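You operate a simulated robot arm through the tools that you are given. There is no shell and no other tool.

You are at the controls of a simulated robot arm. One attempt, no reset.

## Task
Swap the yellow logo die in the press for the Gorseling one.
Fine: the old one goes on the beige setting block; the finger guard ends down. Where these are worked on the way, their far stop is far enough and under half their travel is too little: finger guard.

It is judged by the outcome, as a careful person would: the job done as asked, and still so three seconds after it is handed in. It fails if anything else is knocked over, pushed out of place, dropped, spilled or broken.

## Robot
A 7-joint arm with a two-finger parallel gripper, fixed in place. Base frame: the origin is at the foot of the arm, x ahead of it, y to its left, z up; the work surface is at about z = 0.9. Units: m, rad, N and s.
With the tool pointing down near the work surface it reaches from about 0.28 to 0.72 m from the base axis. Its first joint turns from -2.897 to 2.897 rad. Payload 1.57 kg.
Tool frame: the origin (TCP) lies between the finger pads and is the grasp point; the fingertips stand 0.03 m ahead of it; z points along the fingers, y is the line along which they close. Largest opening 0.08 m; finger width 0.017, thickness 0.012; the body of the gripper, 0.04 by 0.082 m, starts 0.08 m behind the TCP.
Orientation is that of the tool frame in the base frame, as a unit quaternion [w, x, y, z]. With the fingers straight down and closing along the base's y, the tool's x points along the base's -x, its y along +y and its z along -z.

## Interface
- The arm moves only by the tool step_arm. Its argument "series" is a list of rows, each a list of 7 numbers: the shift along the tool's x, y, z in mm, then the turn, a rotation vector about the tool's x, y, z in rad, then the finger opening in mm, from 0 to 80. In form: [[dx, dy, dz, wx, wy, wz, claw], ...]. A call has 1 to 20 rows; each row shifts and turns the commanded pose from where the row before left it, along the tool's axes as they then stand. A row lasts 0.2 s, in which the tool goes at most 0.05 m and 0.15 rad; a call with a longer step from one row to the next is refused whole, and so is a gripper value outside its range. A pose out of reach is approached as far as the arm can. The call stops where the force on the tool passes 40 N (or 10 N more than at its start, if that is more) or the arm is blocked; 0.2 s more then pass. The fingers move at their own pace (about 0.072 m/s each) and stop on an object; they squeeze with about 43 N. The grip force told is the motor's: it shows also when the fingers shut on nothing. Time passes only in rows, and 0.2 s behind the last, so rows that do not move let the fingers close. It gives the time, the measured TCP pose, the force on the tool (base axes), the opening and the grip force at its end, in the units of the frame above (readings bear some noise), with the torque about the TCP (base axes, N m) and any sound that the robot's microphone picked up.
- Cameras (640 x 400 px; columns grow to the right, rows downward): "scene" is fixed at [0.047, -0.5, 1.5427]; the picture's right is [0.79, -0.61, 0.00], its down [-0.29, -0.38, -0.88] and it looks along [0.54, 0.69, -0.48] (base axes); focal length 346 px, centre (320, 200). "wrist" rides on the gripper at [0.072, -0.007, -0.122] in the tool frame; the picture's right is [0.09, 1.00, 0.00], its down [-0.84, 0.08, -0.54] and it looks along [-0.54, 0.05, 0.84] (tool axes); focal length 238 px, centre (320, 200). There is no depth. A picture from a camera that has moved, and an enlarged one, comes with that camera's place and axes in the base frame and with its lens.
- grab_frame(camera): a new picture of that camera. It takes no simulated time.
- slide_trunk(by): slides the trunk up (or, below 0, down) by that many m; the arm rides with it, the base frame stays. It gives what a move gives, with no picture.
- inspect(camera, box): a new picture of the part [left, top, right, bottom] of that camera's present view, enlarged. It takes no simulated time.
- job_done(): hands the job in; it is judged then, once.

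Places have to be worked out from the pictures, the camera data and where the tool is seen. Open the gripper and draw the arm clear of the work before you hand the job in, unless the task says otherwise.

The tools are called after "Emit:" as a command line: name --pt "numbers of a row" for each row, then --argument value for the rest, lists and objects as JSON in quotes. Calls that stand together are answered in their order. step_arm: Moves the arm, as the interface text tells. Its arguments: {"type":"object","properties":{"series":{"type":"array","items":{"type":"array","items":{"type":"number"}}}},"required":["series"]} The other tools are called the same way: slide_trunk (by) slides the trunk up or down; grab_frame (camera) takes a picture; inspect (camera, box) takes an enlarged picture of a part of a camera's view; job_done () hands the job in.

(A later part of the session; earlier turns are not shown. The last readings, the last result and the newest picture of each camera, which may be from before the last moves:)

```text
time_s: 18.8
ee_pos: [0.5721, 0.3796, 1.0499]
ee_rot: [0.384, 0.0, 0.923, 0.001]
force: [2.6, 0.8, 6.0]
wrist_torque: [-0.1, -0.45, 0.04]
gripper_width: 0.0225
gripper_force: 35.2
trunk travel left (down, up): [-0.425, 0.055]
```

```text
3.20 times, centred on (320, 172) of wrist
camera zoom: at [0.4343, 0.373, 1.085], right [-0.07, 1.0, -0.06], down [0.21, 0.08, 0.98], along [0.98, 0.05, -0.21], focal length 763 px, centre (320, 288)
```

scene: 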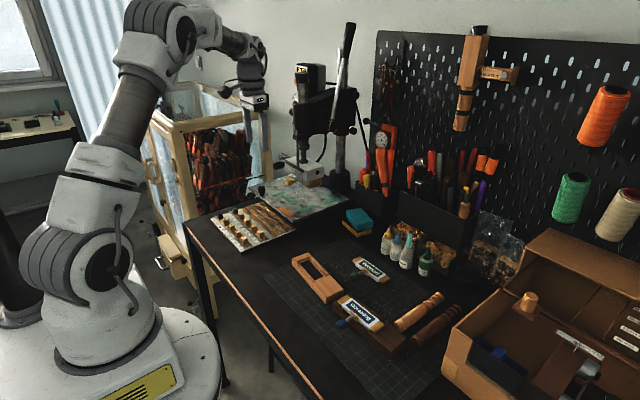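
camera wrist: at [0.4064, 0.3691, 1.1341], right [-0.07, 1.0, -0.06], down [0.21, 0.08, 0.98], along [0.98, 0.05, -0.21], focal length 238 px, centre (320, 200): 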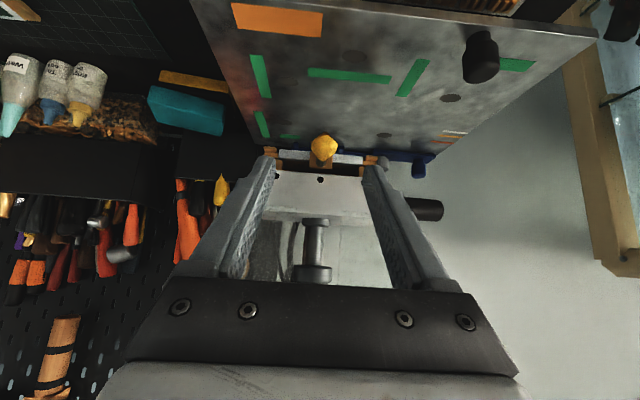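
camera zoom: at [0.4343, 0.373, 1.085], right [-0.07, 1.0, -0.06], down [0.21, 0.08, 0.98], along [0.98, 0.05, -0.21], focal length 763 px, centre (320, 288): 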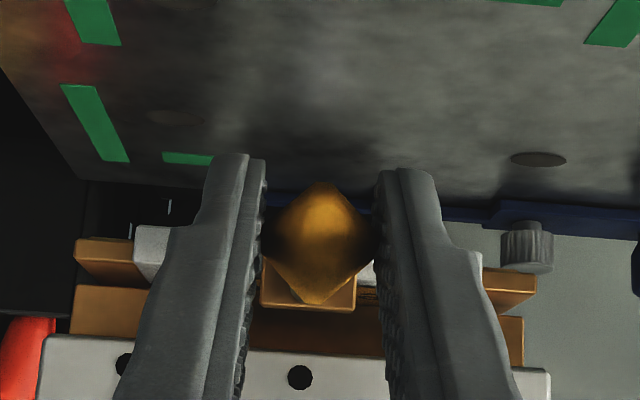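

The die is sliding out smoothly along its ledges. I'll continue pulling another 40 mm.

Emit:
step_arm --pt "3.5 0 -3.5 0 0 0 10" --pt "4.2 0 -4.2 0 0 0 10" --pt "4.2 0 -4.2 0 0 0 10" --pt "4.2 0 -4.2 0 0 0 10" --pt "4.2 0 -4.2 0 0 0 10" --pt "4.2 0 -4.2 0 0 0 10" --pt "4.2 0 -4.2 0 0 0 10" --pt "0 0 0 0 0 0 10"

Emit:
inspect --camera "scene" --box '[260, 130, 340, 200]'

Emit:
inspect --camera "wrist" --box '[220, 110, 420, 235]'

```text
time_s: 20.6
ee_pos: [0.5312, 0.3795, 1.0496]
ee_rot: [0.383, 0.001, 0.924, 0.0]
force: [1.0, -0.7, 1.2]
wrist_torque: [0.0, 0.16, 0.03]
gripper_width: 0.0228
gripper_force: 35.4
trunk travel left (down, up): [-0.425, 0.055]
```

```text
5.71 times, centred on (300, 165) of scene
camera zoom: at [0.047, -0.5, 1.5427], right [0.79, -0.61, 0.0], down [-0.29, -0.38, -0.88], along [0.54, 0.69, -0.48], focal length 1976 px, centre (434, 400)
```

zoom: 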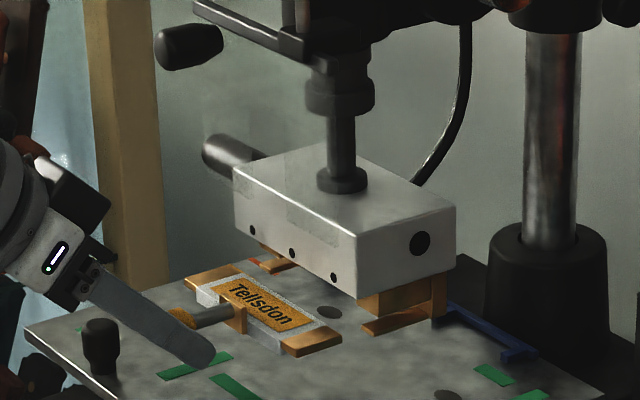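

```text
3.20 times, centred on (320, 172) of wrist
camera zoom: at [0.3936, 0.3725, 1.0848], right [-0.07, 1.0, -0.07], down [0.21, 0.08, 0.98], along [0.98, 0.05, -0.21], focal length 763 px, centre (320, 288)
```

zoom: 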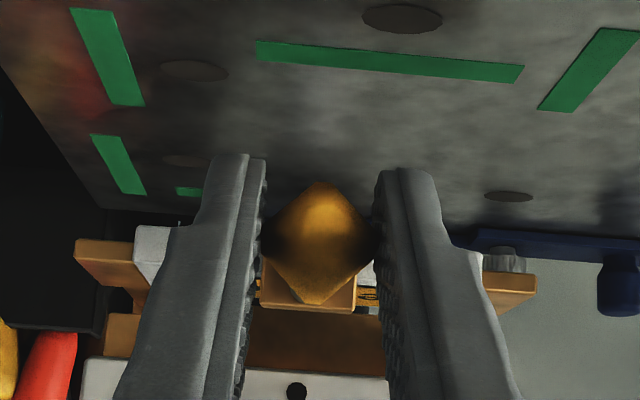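

The old die ("Tellsdon") is free and level in the gripper. I'll withdraw 51 mm more in -x, then carry it up and across to a hover in front of the beige block where the wrist camera can see the pocket.

Emit:
step_arm --pt "12 0 -12 0 0 0 10" --pt "12 0 -12 0 0 0 10" --pt "12 0 -12 0 0 0 10" --pt "1.65 -12 -6 0 0 0 10" --pt "1.65 -23.5 -9.3 0 0 0 10" --pt "1.65 -23.5 -9.3 0 0 0 10" --pt "1.65 -23.5 -9.3 0 0 0 10" --pt "1.65 -23.5 -9.3 0 0 0 10" --pt "1.65 -23.5 -9.3 0 0 0 10" --pt "1.65 -23.5 -9.3 0 0 0 10" --pt "1.65 -23.5 -9.3 0 0 0 10" --pt "1.65 -23.5 -9.3 0 0 0 10" --pt "1.65 -23.5 -9.3 0 0 0 10" --pt "1.65 -23.5 -9.3 0 0 0 10" --pt "1.65 -23.5 -9.3 0 0 0 10" --pt "1.65 -12 -5 0 0 0 10" --pt "0 0 0 0 0 0 10"

Emit:
grab_frame --camera "wrist"

Emit:
grab_frame --camera "scene"

```text
time_s: 24.2
ee_pos: [0.4184, 0.1138, 1.1185]
ee_rot: [0.383, 0.0, 0.924, 0.0]
force: [-0.6, 0.2, -3.1]
wrist_torque: [0.01, 0.18, 0.01]
gripper_width: 0.0228
gripper_force: 35.4
out of reach, approached as far as the arm can: row 14, 15, 16
trunk travel left (down, up): [-0.425, 0.055]
```

```text
taken
camera wrist: at [0.2802, 0.1075, 1.1537], right [-0.06, 1.0, -0.07], down [0.21, 0.08, 0.97], along [0.98, 0.05, -0.21], focal length 238 px, centre (320, 200)
```

wrist: 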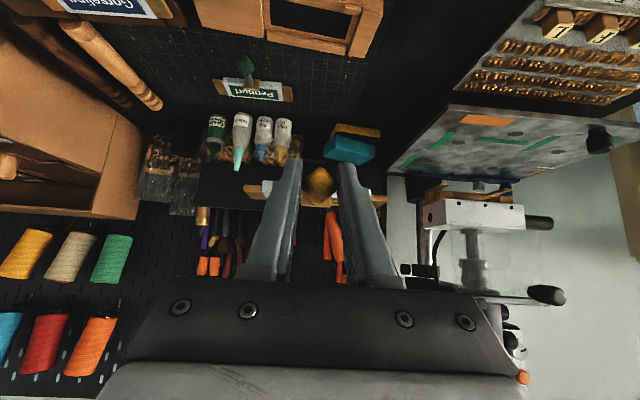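

```text
taken
```

scene: 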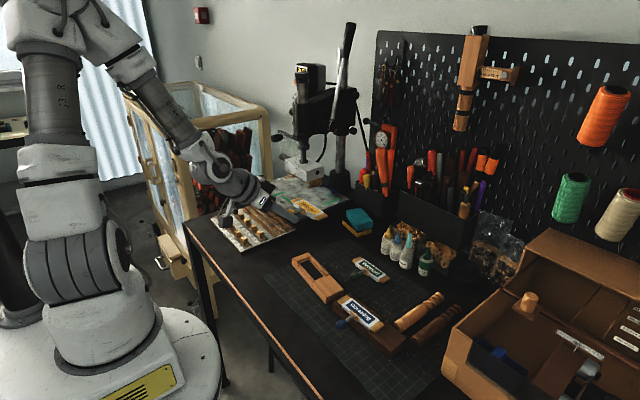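

The arm hit its inner reach limit with the tool tilted at this trunk height; lowering the trunk should fix that. I'll first raise the tool 280 mm while holding the die level, then slide the trunk down.

Emit:
step_arm --pt "-10 0 -10 0 0 0 10" --pt "-14.1 0 -14.1 0 0 0 10" --pt "-14.1 0 -14.1 0 0 0 10" --pt "-14.1 0 -14.1 0 0 0 10" --pt "-14.1 0 -14.1 0 0 0 10" --pt "-14.1 0 -14.1 0 0 0 10" --pt "-14.1 0 -14.1 0 0 0 10" --pt "-14.1 0 -14.1 0 0 0 10" --pt "-14.1 0 -14.1 0 0 0 10" --pt "-14.1 0 -14.1 0 0 0 10" --pt "-14.1 0 -14.1 0 0 0 10" --pt "-14.1 0 -14.1 0 0 0 10" --pt "-14.1 0 -14.1 0 0 0 10" --pt "-10 0 -10 0 0 0 10" --pt "0 0 0 0 0 0 10"

Emit:
grab_frame --camera "scene"

```text
time_s: 25.3
ee_pos: [0.4302, 0.0201, 1.1964]
ee_rot: [0.372, 0.115, 0.92, -0.031]
force: [-0.7, -0.8, -2.4]
wrist_torque: [0.03, 0.14, -0.01]
gripper_width: 0.0226
gripper_force: 35.3
trunk travel left (down, up): [-0.425, 0.055]
stopped in row 5: the arm was blocked; the commanded pose is now the measured one
```

```text
taken
```

scene: 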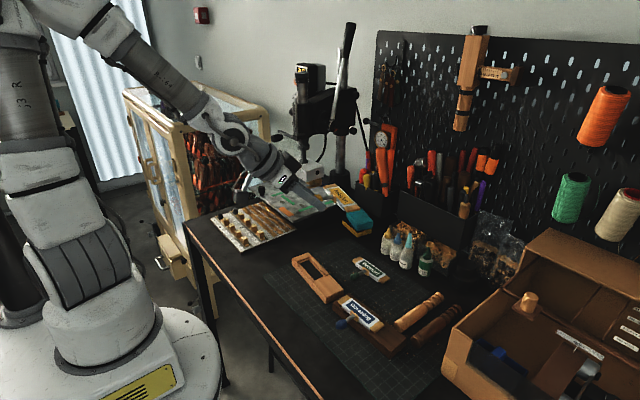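

The move was blocked by the arm's own limits and the arm swung about its base by -0.24 rad (die still level). I'll check the grip, move outward to a comfortable radius and turn back to square.

Emit:
step_arm --pt "-10 0 10 0 0 0 10" --pt "-14 0 14 0 0 0 10" --pt "-14 0 14 0 0 0 10" --pt "-14 0 14 0 0 0 10" --pt "0 0 0 0 0 0 10"

Emit:
grab_frame --camera "wrist"

Emit:
inspect --camera "scene" --box '[260, 130, 400, 250]'

```text
time_s: 26.5
ee_pos: [0.5033, 0.012, 1.1953]
ee_rot: [0.374, 0.106, 0.921, -0.027]
force: [-0.1, 0.4, -2.3]
wrist_torque: [-0.01, 0.1, 0.0]
gripper_width: 0.0225
gripper_force: 35.3
trunk travel left (down, up): [-0.425, 0.055]
```

```text
taken
camera wrist: at [0.3671, 0.0323, 1.2327], right [0.15, 0.99, -0.03], down [0.23, 0.0, 0.97], along [0.96, -0.16, -0.23], focal length 238 px, centre (320, 200)
```

wrist: 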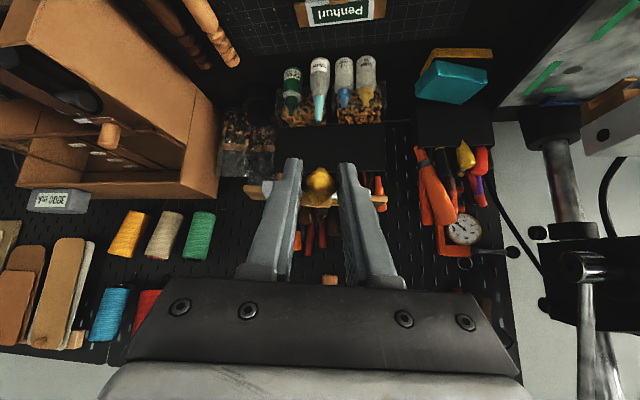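

```text
3.33 times, centred on (330, 190) of scene
camera zoom: at [0.047, -0.5, 1.5427], right [0.79, -0.61, 0.0], down [-0.29, -0.38, -0.88], along [0.54, 0.69, -0.48], focal length 1153 px, centre (287, 233)
```

zoom: 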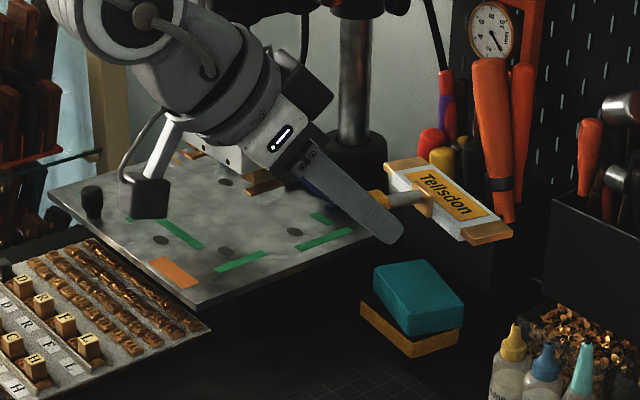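

The die is secure and level. I'll turn back to square with the base axes and raise the tool ~200 mm at this larger radius.

Emit:
step_arm --pt "0 0 0 -0.0655 -0.007 -0.0876 10" --pt "0 0 0 -0.0655 -0.007 -0.0876 10" --pt "-10 0 -10 0 0 0 10" --pt "-14.1 0 -14.1 0 0 0 10" --pt "-14.1 0 -14.1 0 0 0 10" --pt "-14.1 0 -14.1 0 0 0 10" --pt "-14.1 0 -14.1 0 0 0 10" --pt "-14.1 0 -14.1 0 0 0 10" --pt "-14.1 0 -14.1 0 0 0 10" --pt "-14.1 0 -14.1 0 0 0 10" --pt "-14.1 0 -14.1 0 0 0 10" --pt "-10 0 -10 0 0 0 10" --pt "0 0 0 0 0 0 10"

```text
time_s: 29.3
ee_pos: [0.5037, 0.0137, 1.3827]
ee_rot: [0.383, 0.001, 0.924, 0.0]
force: [-1.2, 0.3, -2.4]
wrist_torque: [0.0, 0.13, 0.01]
gripper_width: 0.0225
gripper_force: 35.0
trunk travel left (down, up): [-0.425, 0.055]
```

The tool is square again at z = 1.383. Now I'll lower the trunk by 0.25 m, which brings the tool to about z = 1.13, clear of everything on the table.

Emit:
slide_trunk --by -0.25

Emit:
grab_frame --camera "scene"

```text
time_s: 31.9
ee_pos: [0.5042, 0.0137, 1.1328]
ee_rot: [0.382, 0.001, 0.924, 0.0]
force: [0.2, -0.3, -1.7]
wrist_torque: [0.0, 0.17, 0.03]
gripper_width: 0.0227
gripper_force: 35.4
trunk travel left (down, up): [-0.175, 0.305]
```

```text
taken
```

scene: 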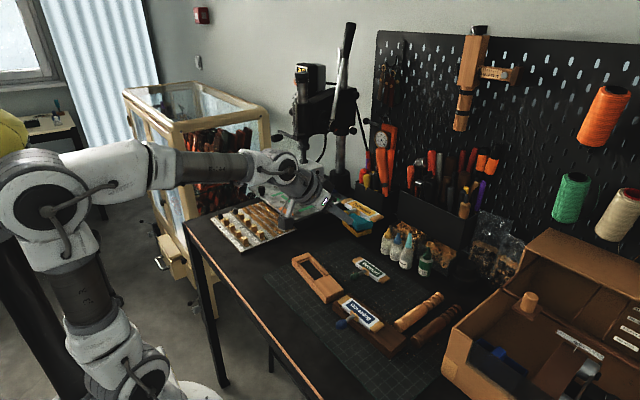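

Good configuration now. I'll raise 150 mm and shift toward a hover in front of the beige block, then lower the trunk another 0.15 m.

Emit:
step_arm --pt "-5.5 8.45 -18.1 0 0 0 10" --pt "-5.5 8.45 -18.1 0 0 0 10" --pt "-5.5 8.45 -18.1 0 0 0 10" --pt "-5.5 8.45 -18.1 0 0 0 10" --pt "-5.5 8.45 -18.1 0 0 0 10" --pt "-5.5 8.45 -18.1 0 0 0 10" --pt "-5.5 8.45 -18.1 0 0 0 10" --pt "-5.5 8.45 -18.1 0 0 0 10" --pt "-5.5 8.45 -18.1 0 0 0 10" --pt "0 0 0 0 0 0 10"

Emit:
slide_trunk --by -0.15

Emit:
grab_frame --camera "wrist"

Emit:
grab_frame --camera "scene"

```text
time_s: 34.1
ee_pos: [0.4243, 0.0883, 1.2845]
ee_rot: [0.384, 0.001, 0.924, -0.001]
force: [-0.6, -0.3, -1.9]
wrist_torque: [0.0, 0.14, -0.02]
gripper_width: 0.0228
gripper_force: 35.0
trunk travel left (down, up): [-0.175, 0.305]
```

```text
time_s: 35.9
ee_pos: [0.4248, 0.0885, 1.1341]
ee_rot: [0.383, 0.002, 0.924, -0.001]
force: [1.6, -0.3, -2.9]
wrist_torque: [0.02, 0.13, -0.01]
gripper_width: 0.0228
gripper_force: 35.3
trunk travel left (down, up): [-0.025, 0.455]
```

```text
taken
camera wrist: at [0.2864, 0.0818, 1.1693], right [-0.06, 1.0, -0.07], down [0.21, 0.08, 0.97], along [0.98, 0.05, -0.21], focal length 238 px, centre (320, 200)
```

wrist: 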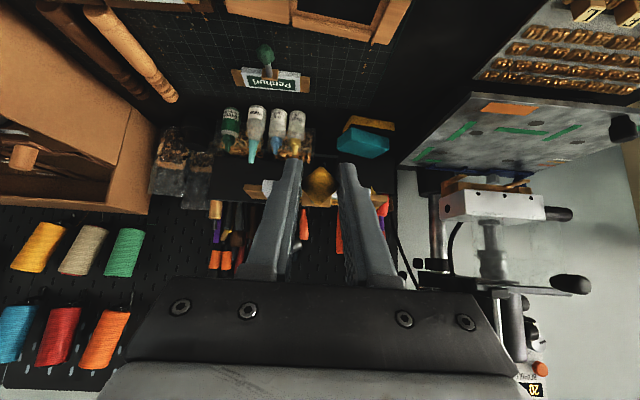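

```text
taken
```

scene: 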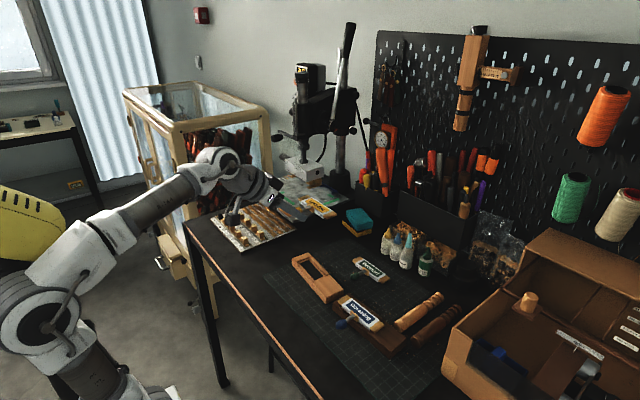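

The pocket is at the very edge of the wrist view. I'll back off 80 mm in -x so the camera sees the whole beige block.

Emit:
step_arm --pt "14.1 0 -14.1 0 0 0 10" --pt "14.1 0 -14.1 0 0 0 10" --pt "14.1 0 -14.1 0 0 0 10" --pt "14.1 0 -14.1 0 0 0 10" --pt "0 0 0 0 0 0 10"

Emit:
grab_frame --camera "wrist"

Emit:
inspect --camera "wrist" --box '[220, 0, 440, 130]'

```text
time_s: 37.0
ee_pos: [0.3492, 0.0826, 1.1299]
ee_rot: [0.377, 0.01, 0.926, -0.001]
force: [1.1, -0.1, -3.3]
wrist_torque: [-0.01, 0.15, 0.0]
gripper_width: 0.0229
gripper_force: 35.1
trunk travel left (down, up): [-0.025, 0.455]
```

```text
taken
camera wrist: at [0.2122, 0.0778, 1.167], right [-0.05, 1.0, -0.06], down [0.22, 0.07, 0.97], along [0.97, 0.03, -0.23], focal length 238 px, centre (320, 200)
```

wrist: 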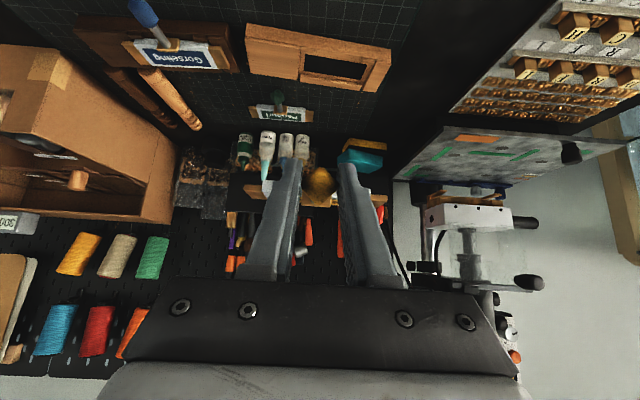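

```text
2.91 times, centred on (330, 65) of wrist
camera zoom: at [0.2122, 0.0778, 1.167], right [-0.05, 1.0, -0.06], down [0.22, 0.07, 0.97], along [0.97, 0.03, -0.23], focal length 693 px, centre (291, 593)
```

zoom: 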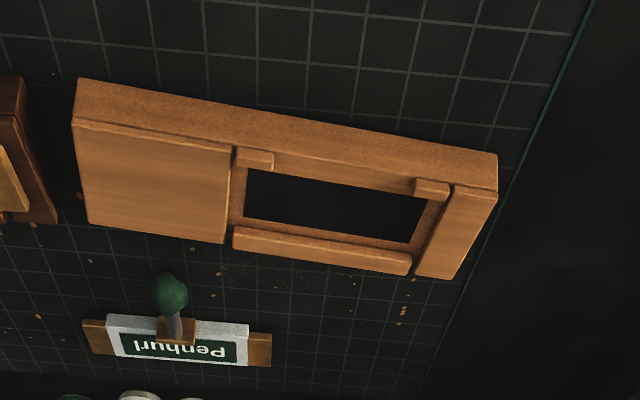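

The beige block is rotated about 5° (its +y end is further from the robot), so I'll need to match that angle. I'll zoom in closely on its pocket from both cameras to measure its corners.

Emit:
inspect --camera "wrist" --box '[285, 20, 405, 95]'

Emit:
inspect --camera "scene" --box '[285, 248, 350, 308]'

Emit:
inspect --camera "scene" --box '[325, 285, 415, 360]'

Emit:
inspect --camera "wrist" --box '[70, 0, 250, 80]'

```text
5.33 times, centred on (345, 58) of wrist
camera zoom: at [0.2122, 0.0778, 1.167], right [-0.05, 1.0, -0.06], down [0.22, 0.07, 0.97], along [0.97, 0.03, -0.23], focal length 1271 px, centre (187, 960)
```

zoom: 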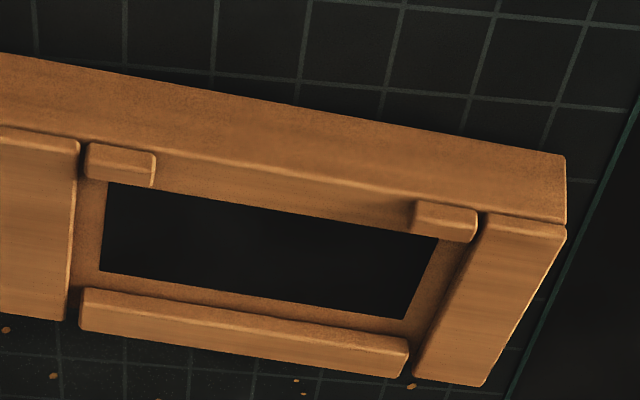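

```text
6.67 times, centred on (318, 278) of scene
camera zoom: at [0.047, -0.5, 1.5427], right [0.79, -0.61, 0.0], down [-0.29, -0.38, -0.88], along [0.54, 0.69, -0.48], focal length 2306 px, centre (337, -320)
```

zoom: 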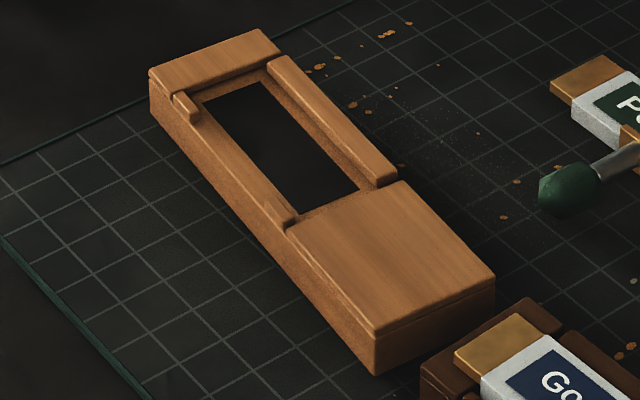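

```text
5.33 times, centred on (370, 322) of scene
camera zoom: at [0.047, -0.5, 1.5427], right [0.79, -0.61, 0.0], down [-0.29, -0.38, -0.88], along [0.54, 0.69, -0.48], focal length 1845 px, centre (53, -453)
```

zoom: 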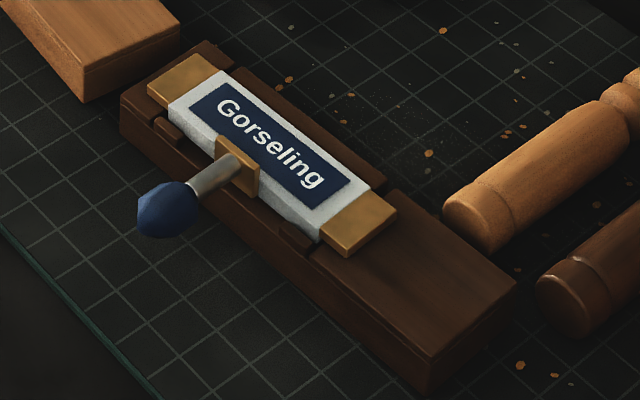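

```text
3.56 times, centred on (160, 40) of wrist
camera zoom: at [0.2122, 0.0778, 1.167], right [-0.05, 1.0, -0.06], down [0.22, 0.07, 0.97], along [0.97, 0.03, -0.23], focal length 848 px, centre (889, 769)
```

zoom: 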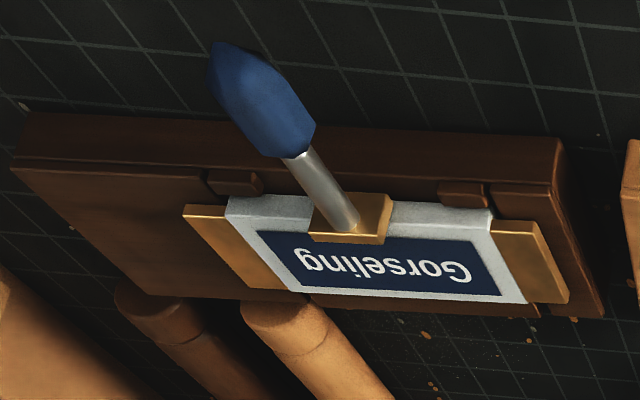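

The pocket is about 98 × 36 mm centred near (0.487, 0.096), angled ≈ -5.2° about z, and the die body is about 90 × 32 mm with its knob ~62 mm in front of its centre. I'll move to a hover (TCP ≈ (0.419, 0.102, 1.01)) and turn -5.2° to match the block, then compare.

Emit:
step_arm --pt "4.4 1.7 17.5 0 0 0 10" --pt "4.4 1.7 17.5 0 0 0 10" --pt "4.4 1.7 17.5 0 0 0 10" --pt "4.4 1.7 17.5 0 0 0 10" --pt "4.4 1.7 17.5 0 0 0 10" --pt "4.4 1.7 17.5 0 0 0 10" --pt "4.4 1.7 17.5 0 0 0 10" --pt "4.4 1.7 17.5 0 0 0 10" --pt "0 0 0 0.0642 0 0.0642 10" --pt "0 0 0 0 0 0 10" --pt "0 0 0 0 0 0 10"

Emit:
inspect --camera "scene" --box '[270, 215, 370, 315]'

Emit:
grab_frame --camera "wrist"

```text
time_s: 39.5
ee_pos: [0.4209, 0.0971, 1.0043]
ee_rot: [0.376, 0.05, 0.925, -0.019]
force: [-0.2, -0.2, -2.7]
wrist_torque: [0.0, 0.13, -0.03]
gripper_width: 0.023
gripper_force: 35.5
trunk travel left (down, up): [-0.025, 0.455]
```

```text
4.00 times, centred on (320, 265) of scene
camera zoom: at [0.047, -0.5, 1.5427], right [0.79, -0.61, 0.0], down [-0.29, -0.38, -0.88], along [0.54, 0.69, -0.48], focal length 1384 px, centre (320, -60)
```

zoom: 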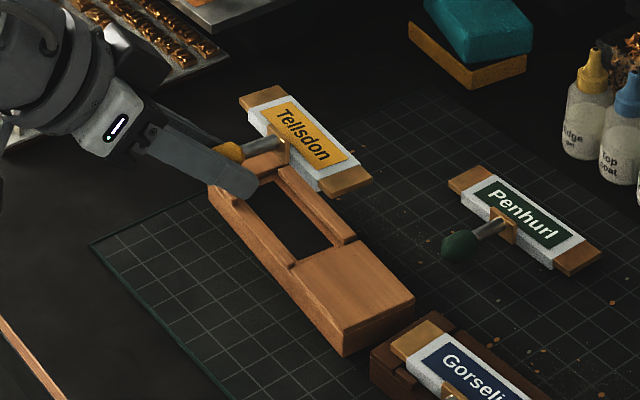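

```text
taken
camera wrist: at [0.2843, 0.1047, 1.0413], right [0.04, 1.0, -0.06], down [0.23, 0.05, 0.97], along [0.97, -0.05, -0.23], focal length 238 px, centre (320, 200)
```

wrist: 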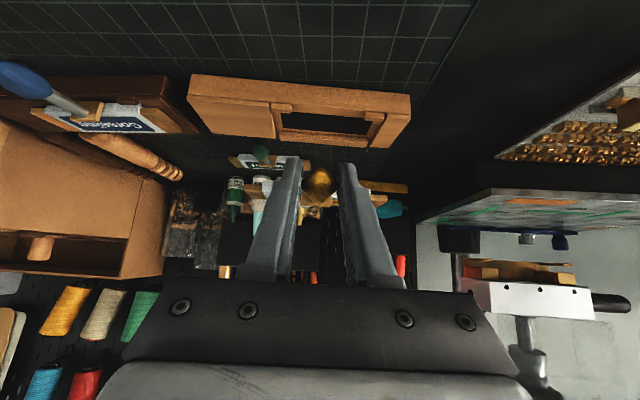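

The yaw is -6.1° with a slight pitch, a degree or so off target. I'll zoom in on the held die to measure its actual position relative to the pocket.

Emit:
inspect --camera "scene" --box '[285, 228, 355, 272]'

Emit:
inspect --camera "wrist" --box '[250, 90, 420, 215]'

```text
9.09 times, centred on (320, 250) of scene
camera zoom: at [0.047, -0.5, 1.5427], right [0.79, -0.61, 0.0], down [-0.29, -0.38, -0.88], along [0.54, 0.69, -0.48], focal length 3144 px, centre (320, -254)
```

zoom: 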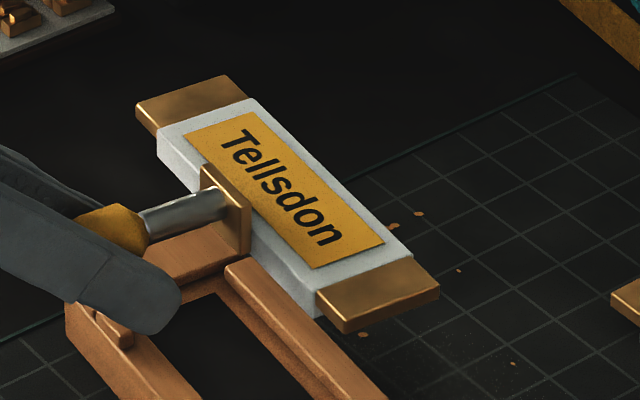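

```text
3.20 times, centred on (335, 152) of wrist
camera zoom: at [0.2843, 0.1047, 1.0413], right [0.04, 1.0, -0.06], down [0.23, 0.05, 0.97], along [0.97, -0.05, -0.23], focal length 763 px, centre (272, 352)
```

zoom: 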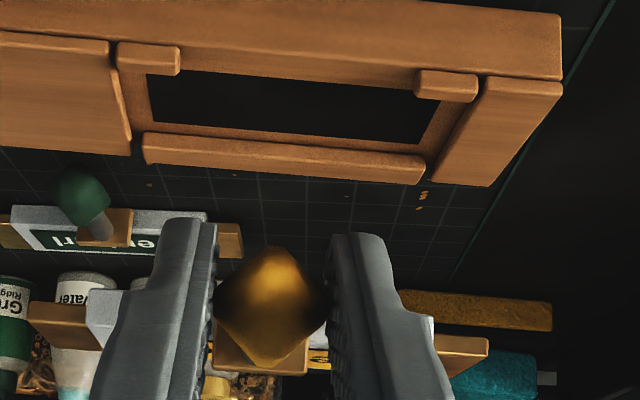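

Triangulating again with corrected heights puts the block top at z≈0.927 and the pocket centre near (0.479, 0.0955); the held die's centre is about (0.4865, 0.0885). I'll shift by (-7.5, +7, -29) mm and level the pitch, then compare die and pocket up close.

Emit:
step_arm --pt "8.7 2.03 5.03 0 -0.0138 0 10" --pt "8.7 2.03 5.03 0 0 0 10" --pt "8.7 2.03 5.03 0 0 0 10" --pt "0 0 0 0 0 0 10" --pt "0 0 0 0 0 0 10"

Emit:
inspect --camera "scene" --box '[280, 235, 350, 300]'

Emit:
inspect --camera "wrist" --box '[230, 110, 430, 235]'

```text
time_s: 40.6
ee_pos: [0.4173, 0.1051, 0.9674]
ee_rot: [0.372, 0.05, 0.927, -0.017]
force: [-0.1, -1.4, -2.1]
wrist_torque: [0.01, 0.14, -0.02]
gripper_width: 0.0229
gripper_force: 35.6
trunk travel left (down, up): [-0.025, 0.455]
```

```text
6.15 times, centred on (315, 268) of scene
camera zoom: at [0.047, -0.5, 1.5427], right [0.79, -0.61, 0.0], down [-0.29, -0.38, -0.88], along [0.54, 0.69, -0.48], focal length 2128 px, centre (351, -215)
```

zoom: 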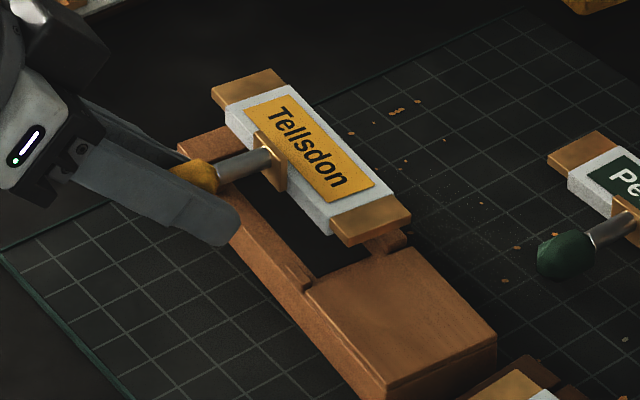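

```text
3.20 times, centred on (330, 172) of wrist
camera zoom: at [0.2805, 0.1116, 1.0065], right [0.04, 1.0, -0.06], down [0.24, 0.05, 0.97], along [0.97, -0.05, -0.23], focal length 763 px, centre (288, 288)
```

zoom: 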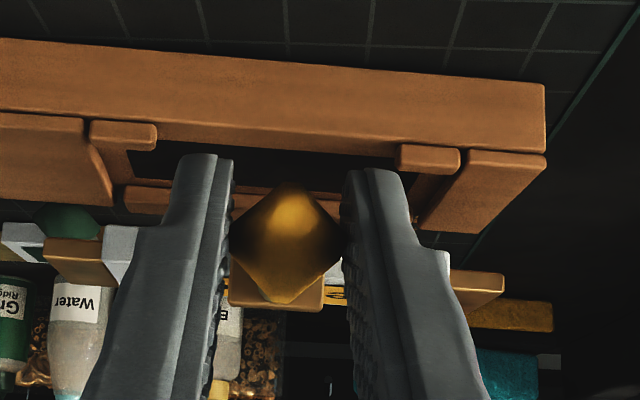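

Pose readings are a little off the commanded one (pitch ~1.3°, z lower than expected), perhaps still converging. I'll wait a moment with zero-motion rows and re-read.

Emit:
step_arm --pt "0 0 0 0 0 0 10" --pt "0 0 0 0 0 0 10" --pt "0 0 0 0 0 0 10" --pt "0 0 0 0 0 0 10" --pt "0 0 0 0 0 0 10"

```text
time_s: 41.9
ee_pos: [0.419, 0.1047, 0.9688]
ee_rot: [0.372, 0.05, 0.927, -0.015]
force: [0.0, -0.1, -3.0]
wrist_torque: [0.03, 0.16, -0.01]
gripper_width: 0.0225
gripper_force: 35.4
trunk travel left (down, up): [-0.025, 0.455]
```

It is static, so I'll command a small pitch correction (-0.024 rad) and see whether the arm responds.

Emit:
step_arm --pt "0 0 0 0 -0.0236 0 10" --pt "0 0 0 0 0 0 10" --pt "0 0 0 0 0 0 10"

```text
time_s: 42.6
ee_pos: [0.4154, 0.1013, 0.969]
ee_rot: [0.386, 0.052, 0.921, -0.02]
force: [-0.4, -0.1, -1.4]
wrist_torque: [0.01, 0.11, 0.0]
gripper_width: 0.0226
gripper_force: 35.2
trunk travel left (down, up): [-0.025, 0.455]
```

The arm responds and the die is level within 0.5°, yaw ≈ -6.4°. Now zoomed views for the alignment with the pocket.

Emit:
inspect --camera "scene" --box '[285, 240, 345, 290]'

Emit:
inspect --camera "wrist" --box '[230, 110, 430, 235]'

```text
8.00 times, centred on (315, 265) of scene
camera zoom: at [0.047, -0.5, 1.5427], right [0.79, -0.61, 0.0], down [-0.29, -0.38, -0.88], along [0.54, 0.69, -0.48], focal length 2767 px, centre (360, -320)
```

zoom: 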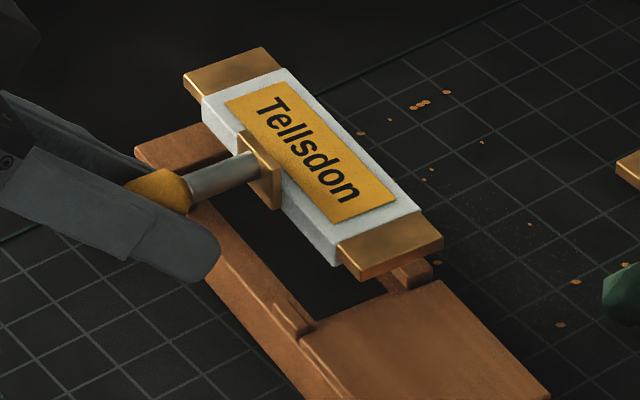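

```text
3.20 times, centred on (330, 172) of wrist
camera zoom: at [0.278, 0.1093, 1.0037], right [0.05, 1.0, -0.06], down [0.21, 0.05, 0.98], along [0.98, -0.06, -0.2], focal length 763 px, centre (288, 288)
```

zoom: 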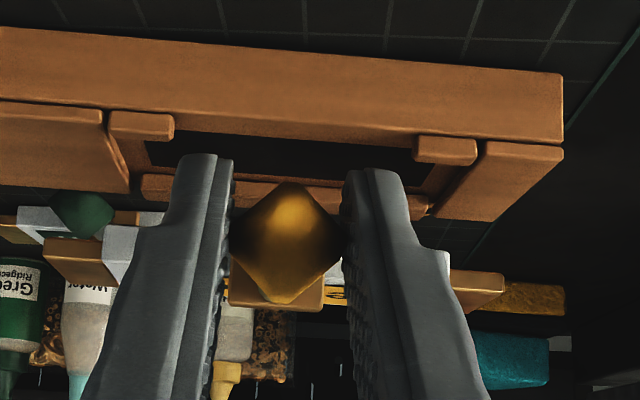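

The die is nearly over the pocket; I need a finer look at the stub and rail edges for the front-back alignment.

Emit:
inspect --camera "scene" --box '[296, 255, 344, 285]'

Emit:
inspect --camera "scene" --box '[282, 235, 330, 265]'

```text
13.33 times, centred on (320, 270) of scene
camera zoom: at [0.047, -0.5, 1.5427], right [0.79, -0.61, 0.0], down [-0.29, -0.38, -0.88], along [0.54, 0.69, -0.48], focal length 4612 px, centre (320, -733)
```

zoom: 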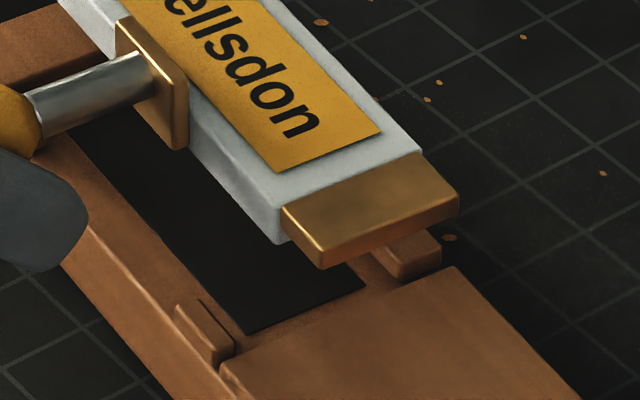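

```text
13.33 times, centred on (306, 250) of scene
camera zoom: at [0.047, -0.5, 1.5427], right [0.79, -0.61, 0.0], down [-0.29, -0.38, -0.88], along [0.54, 0.69, -0.48], focal length 4612 px, centre (507, -467)
```

zoom: 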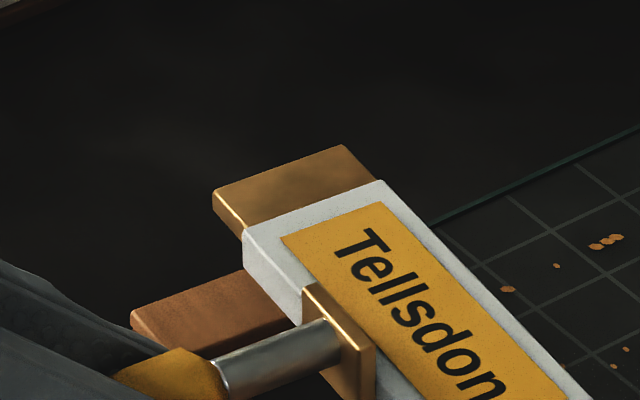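

In the fixed camera the die front edge sits ~4–5 mm too far back from the front stubs and ~1.5 mm low in the lateral direction. I'll shift accordingly and lower 16 mm, then compare again.

Emit:
step_arm --pt "6.94 0.71 4.37 0 0.005 0 10" --pt "6.94 0.71 4.37 0 0 0 10" --pt "0 0 0 0 0 0 10" --pt "0 0 0 0 0 0 10"

Emit:
inspect --camera "scene" --box '[296, 255, 344, 285]'

Emit:
inspect --camera "scene" --box '[282, 240, 330, 270]'

Emit:
inspect --camera "wrist" --box '[230, 110, 430, 235]'

```text
time_s: 43.6
ee_pos: [0.4133, 0.1045, 0.9574]
ee_rot: [0.388, 0.051, 0.92, -0.018]
force: [0.0, 0.1, -2.4]
wrist_torque: [0.01, 0.13, 0.01]
gripper_width: 0.0231
gripper_force: 35.2
trunk travel left (down, up): [-0.025, 0.455]
```

```text
13.33 times, centred on (320, 270) of scene
camera zoom: at [0.047, -0.5, 1.5427], right [0.79, -0.61, 0.0], down [-0.29, -0.38, -0.88], along [0.54, 0.69, -0.48], focal length 4612 px, centre (320, -733)
```

zoom: 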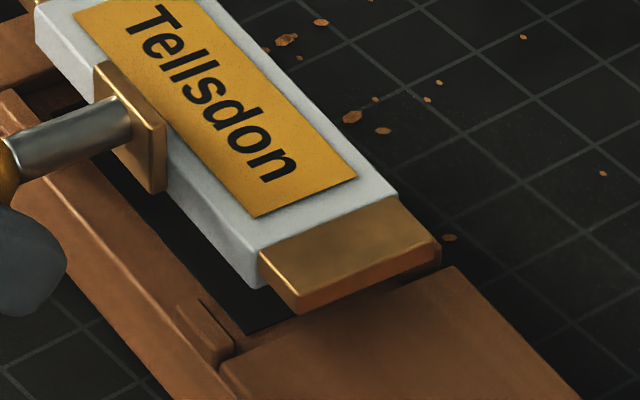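

```text
13.33 times, centred on (306, 255) of scene
camera zoom: at [0.047, -0.5, 1.5427], right [0.79, -0.61, 0.0], down [-0.29, -0.38, -0.88], along [0.54, 0.69, -0.48], focal length 4612 px, centre (507, -533)
```

zoom: 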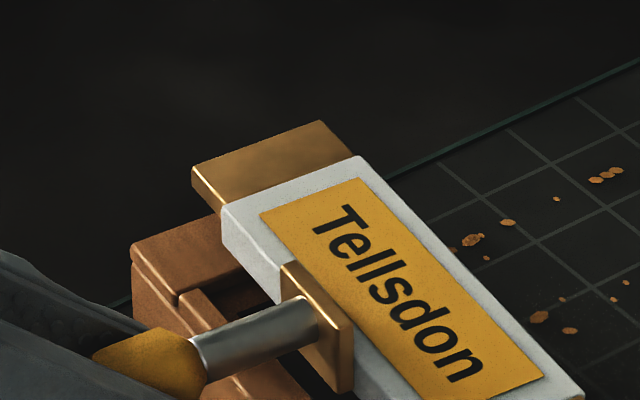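

```text
3.20 times, centred on (330, 172) of wrist
camera zoom: at [0.2747, 0.112, 0.9915], right [0.04, 1.0, -0.06], down [0.2, 0.05, 0.98], along [0.98, -0.05, -0.2], focal length 763 px, centre (288, 288)
```

zoom: 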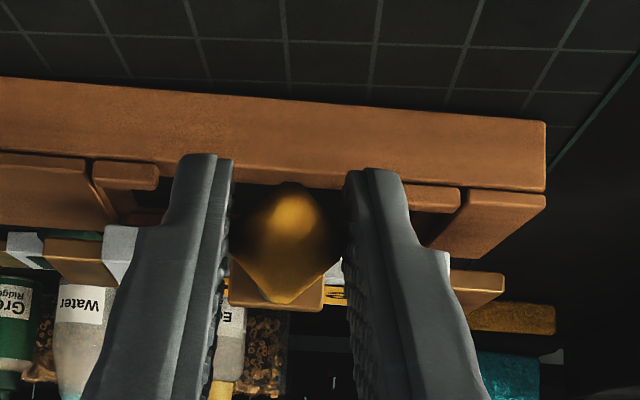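

Lateral gaps are now even (≈2.9 and 2.4 mm) and the yaw matches; the die still needs ~3 mm toward the robot. I'll shift that and lower 6 mm more.

Emit:
step_arm --pt "3.2 0 1.0 0 0 0 10" --pt "3.2 0 1.0 0 0 0 10" --pt "0 0 0 0 0 0 10" --pt "0 0 0 0 0 0 10"

Emit:
inspect --camera "scene" --box '[296, 255, 344, 285]'

Emit:
inspect --camera "scene" --box '[282, 240, 330, 270]'

```text
time_s: 44.6
ee_pos: [0.4101, 0.1035, 0.9508]
ee_rot: [0.387, 0.052, 0.921, -0.018]
force: [0.1, 0.1, -1.9]
wrist_torque: [0.03, 0.16, -0.02]
gripper_width: 0.0227
gripper_force: 35.2
trunk travel left (down, up): [-0.025, 0.455]
```

```text
13.33 times, centred on (320, 270) of scene
camera zoom: at [0.047, -0.5, 1.5427], right [0.79, -0.61, 0.0], down [-0.29, -0.38, -0.88], along [0.54, 0.69, -0.48], focal length 4612 px, centre (320, -733)
```

zoom: 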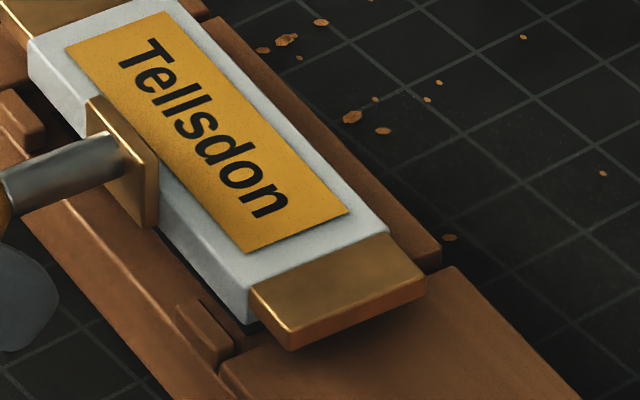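

```text
13.33 times, centred on (306, 255) of scene
camera zoom: at [0.047, -0.5, 1.5427], right [0.79, -0.61, 0.0], down [-0.29, -0.38, -0.88], along [0.54, 0.69, -0.48], focal length 4612 px, centre (507, -533)
```

zoom: 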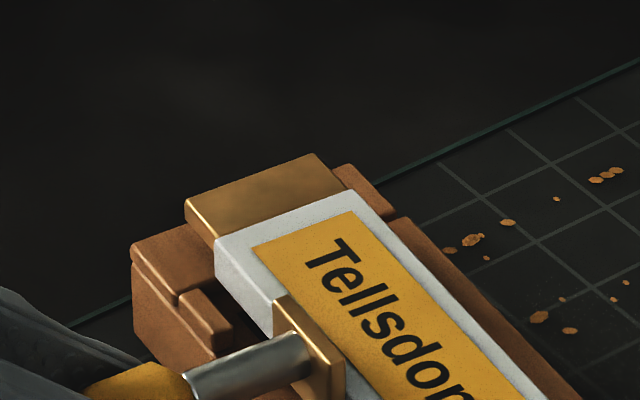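

The die is now directly over the pocket with balanced margins. I'll lower 6 mm gently, watching the force.

Emit:
step_arm --pt "1.43 -0.25 1.4 0 0 0 10" --pt "1.43 -0.25 1.4 0 0 0 10" --pt "1.43 -0.25 1.4 0 0 0 10" --pt "0 0 0 0 0 0 10"

Emit:
inspect --camera "scene" --box '[296, 255, 344, 285]'

Emit:
inspect --camera "scene" --box '[282, 240, 330, 270]'

```text
time_s: 45.6
ee_pos: [0.4093, 0.1031, 0.9448]
ee_rot: [0.386, 0.052, 0.921, -0.018]
force: [-0.7, 0.1, -1.1]
wrist_torque: [-0.06, 0.08, 0.04]
gripper_width: 0.0225
gripper_force: 35.2
trunk travel left (down, up): [-0.025, 0.455]
```

```text
13.33 times, centred on (320, 270) of scene
camera zoom: at [0.047, -0.5, 1.5427], right [0.79, -0.61, 0.0], down [-0.29, -0.38, -0.88], along [0.54, 0.69, -0.48], focal length 4612 px, centre (320, -733)
```

zoom: 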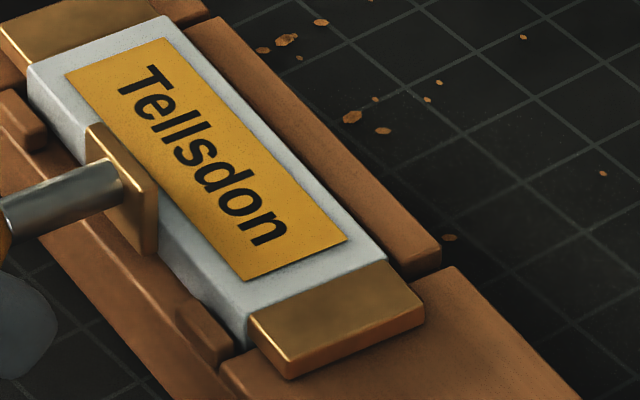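

```text
13.33 times, centred on (306, 255) of scene
camera zoom: at [0.047, -0.5, 1.5427], right [0.79, -0.61, 0.0], down [-0.29, -0.38, -0.88], along [0.54, 0.69, -0.48], focal length 4612 px, centre (507, -533)
```

zoom: 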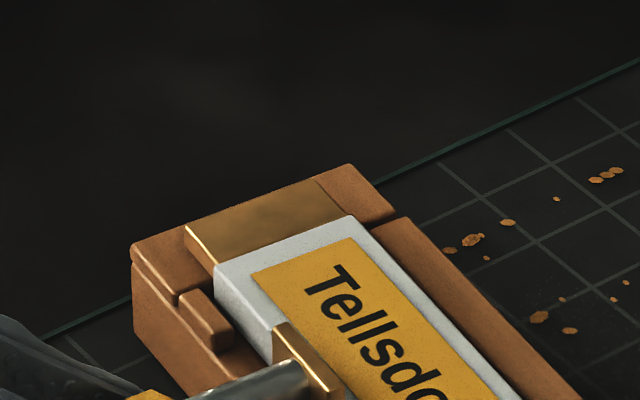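

Very nearly seated, with a light change in force. I'll lower in 1 mm steps until contact is firm.

Emit:
step_arm --pt "0.71 0 0.7 0 0 0 10" --pt "0.71 0 0.7 0 0 0 10" --pt "0 0 0 0 0 0 10"

Emit:
inspect --camera "scene" --box '[296, 255, 344, 285]'

Emit:
inspect --camera "scene" --box '[282, 240, 330, 270]'

```text
time_s: 46.5
ee_pos: [0.4096, 0.103, 0.9448]
ee_rot: [0.388, 0.052, 0.92, -0.017]
force: [-5.0, 1.8, 14.9]
wrist_torque: [-0.48, -0.67, -0.08]
gripper_width: 0.0228
gripper_force: 35.5
trunk travel left (down, up): [-0.025, 0.455]
```

```text
13.33 times, centred on (320, 270) of scene
camera zoom: at [0.047, -0.5, 1.5427], right [0.79, -0.61, 0.0], down [-0.29, -0.38, -0.88], along [0.54, 0.69, -0.48], focal length 4612 px, centre (320, -733)
```

zoom: 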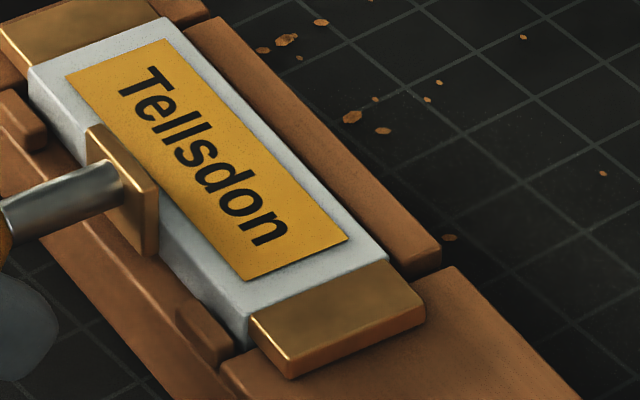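

```text
13.33 times, centred on (306, 255) of scene
camera zoom: at [0.047, -0.5, 1.5427], right [0.79, -0.61, 0.0], down [-0.29, -0.38, -0.88], along [0.54, 0.69, -0.48], focal length 4612 px, centre (507, -533)
```

zoom: 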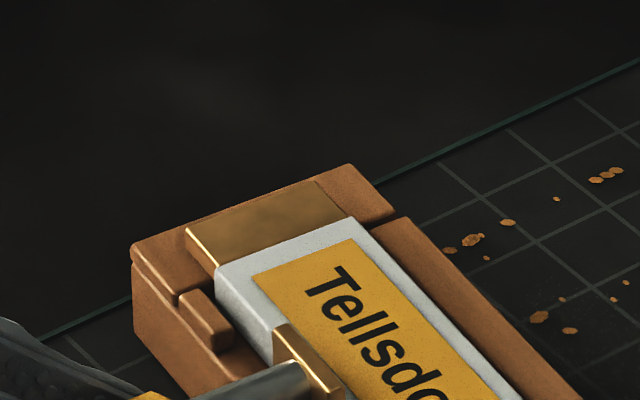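

Contact is firm (15 N up), die is down in the pocket. I'll relieve the pressure 1.5 mm, then open the fingers gradually.

Emit:
step_arm --pt "-1.06 0 -1.06 0 0 0 10" --pt "0 0 0 0 0 0 10" --pt "0 0 0 0 0 0 27" --pt "0 0 0 0 0 0 32" --pt "0 0 0 0 0 0 45" --pt "0 0 0 0 0 0 55"

Emit:
inspect --camera "scene" --box '[280, 240, 345, 290]'

Emit:
inspect --camera "wrist" --box '[230, 110, 430, 235]'

```text
time_s: 47.9
ee_pos: [0.4091, 0.1032, 0.9432]
ee_rot: [0.386, 0.052, 0.921, -0.018]
force: [-1.1, 0.6, -0.2]
wrist_torque: [0.01, -0.01, -0.04]
gripper_width: 0.0551
gripper_force: 0.0
trunk travel left (down, up): [-0.025, 0.455]
```

```text
8.00 times, centred on (312, 265) of scene
camera zoom: at [0.047, -0.5, 1.5427], right [0.79, -0.61, 0.0], down [-0.29, -0.38, -0.88], along [0.54, 0.69, -0.48], focal length 2767 px, centre (380, -320)
```

zoom: 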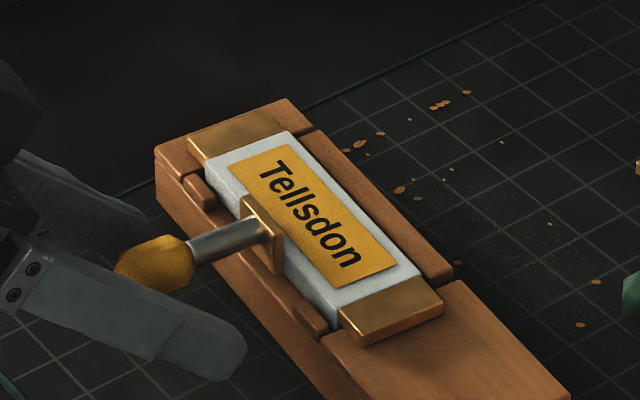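

```text
3.20 times, centred on (330, 172) of wrist
camera zoom: at [0.2713, 0.1105, 0.9778], right [0.05, 1.0, -0.06], down [0.21, 0.05, 0.98], along [0.98, -0.06, -0.2], focal length 763 px, centre (288, 288)
```

zoom: 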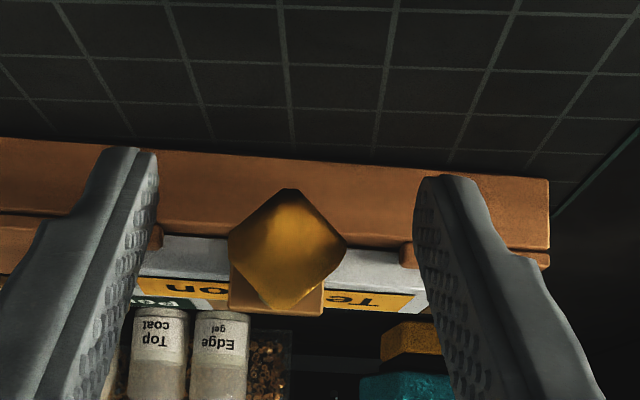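

The yellow die is released and sits properly in the beige block. I'll retreat along the tool axis, rise, turn to +2.4° yaw (the Gorseling die's angle) and move over in front of the Gorseling knob.

Emit:
step_arm --pt "0 0 -17 0 0 0 60" --pt "0 0 -17 0 0 0 60" --pt "0 0 -17 0 0 0 60" --pt "-17.8 0 -17.6 0 0 0 60" --pt "-17.8 0 -17.6 0 0 0 60" --pt "0 0 0 -0.0545 0 -0.0535 60" --pt "0 0 0 -0.0545 0 -0.0535 60" --pt "0.9 -21 -0.9 0 0 0 60" --pt "0.9 -24 -0.9 0 0 0 60" --pt "0.9 -24 -0.9 0 0 0 60" --pt "0.9 -24 -0.9 0 0 0 60" --pt "0.9 -24 -0.9 0 0 0 60" --pt "0.9 -24 -0.9 0 0 0 60" --pt "0.9 -24 -0.9 0 0 0 60" --pt "0.9 -24 -0.9 0 0 0 60" --pt "0.9 -24 -0.9 0 0 0 60" --pt "0 0 0 0 0 0 60" --pt "0 0 0 0 0 0 60"

Emit:
grab_frame --camera "wrist"

Emit:
grab_frame --camera "scene"

```text
time_s: 51.6
ee_pos: [0.3681, -0.1028, 1.0348]
ee_rot: [0.397, -0.027, 0.917, 0.01]
force: [0.6, 1.3, 0.0]
wrist_torque: [-0.03, 0.01, -0.03]
gripper_width: 0.0599
gripper_force: 0.0
trunk travel left (down, up): [-0.025, 0.455]
```

```text
taken
camera wrist: at [0.2301, -0.1182, 1.0669], right [-0.12, 0.99, -0.07], down [0.17, 0.09, 0.98], along [0.98, 0.11, -0.18], focal length 238 px, centre (320, 200)
```

wrist: 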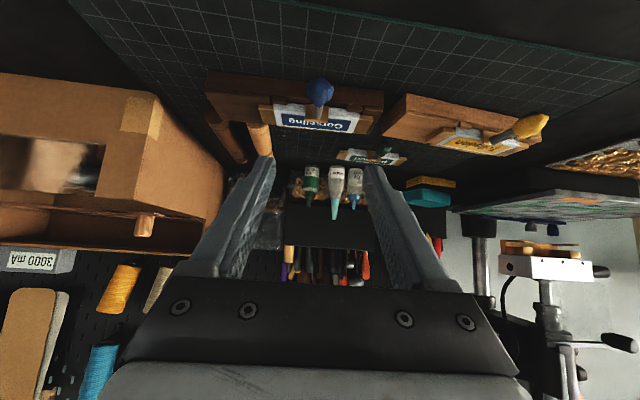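

```text
taken
```

scene: 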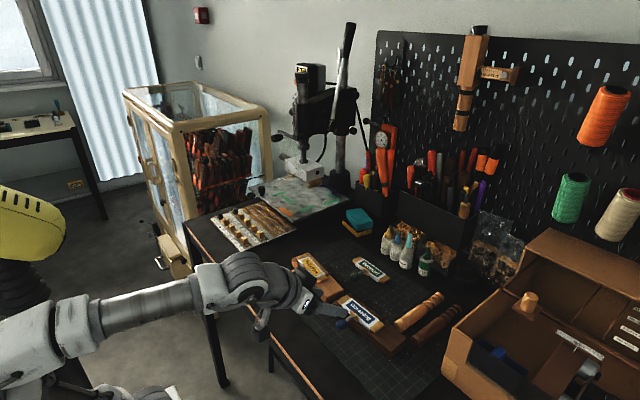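

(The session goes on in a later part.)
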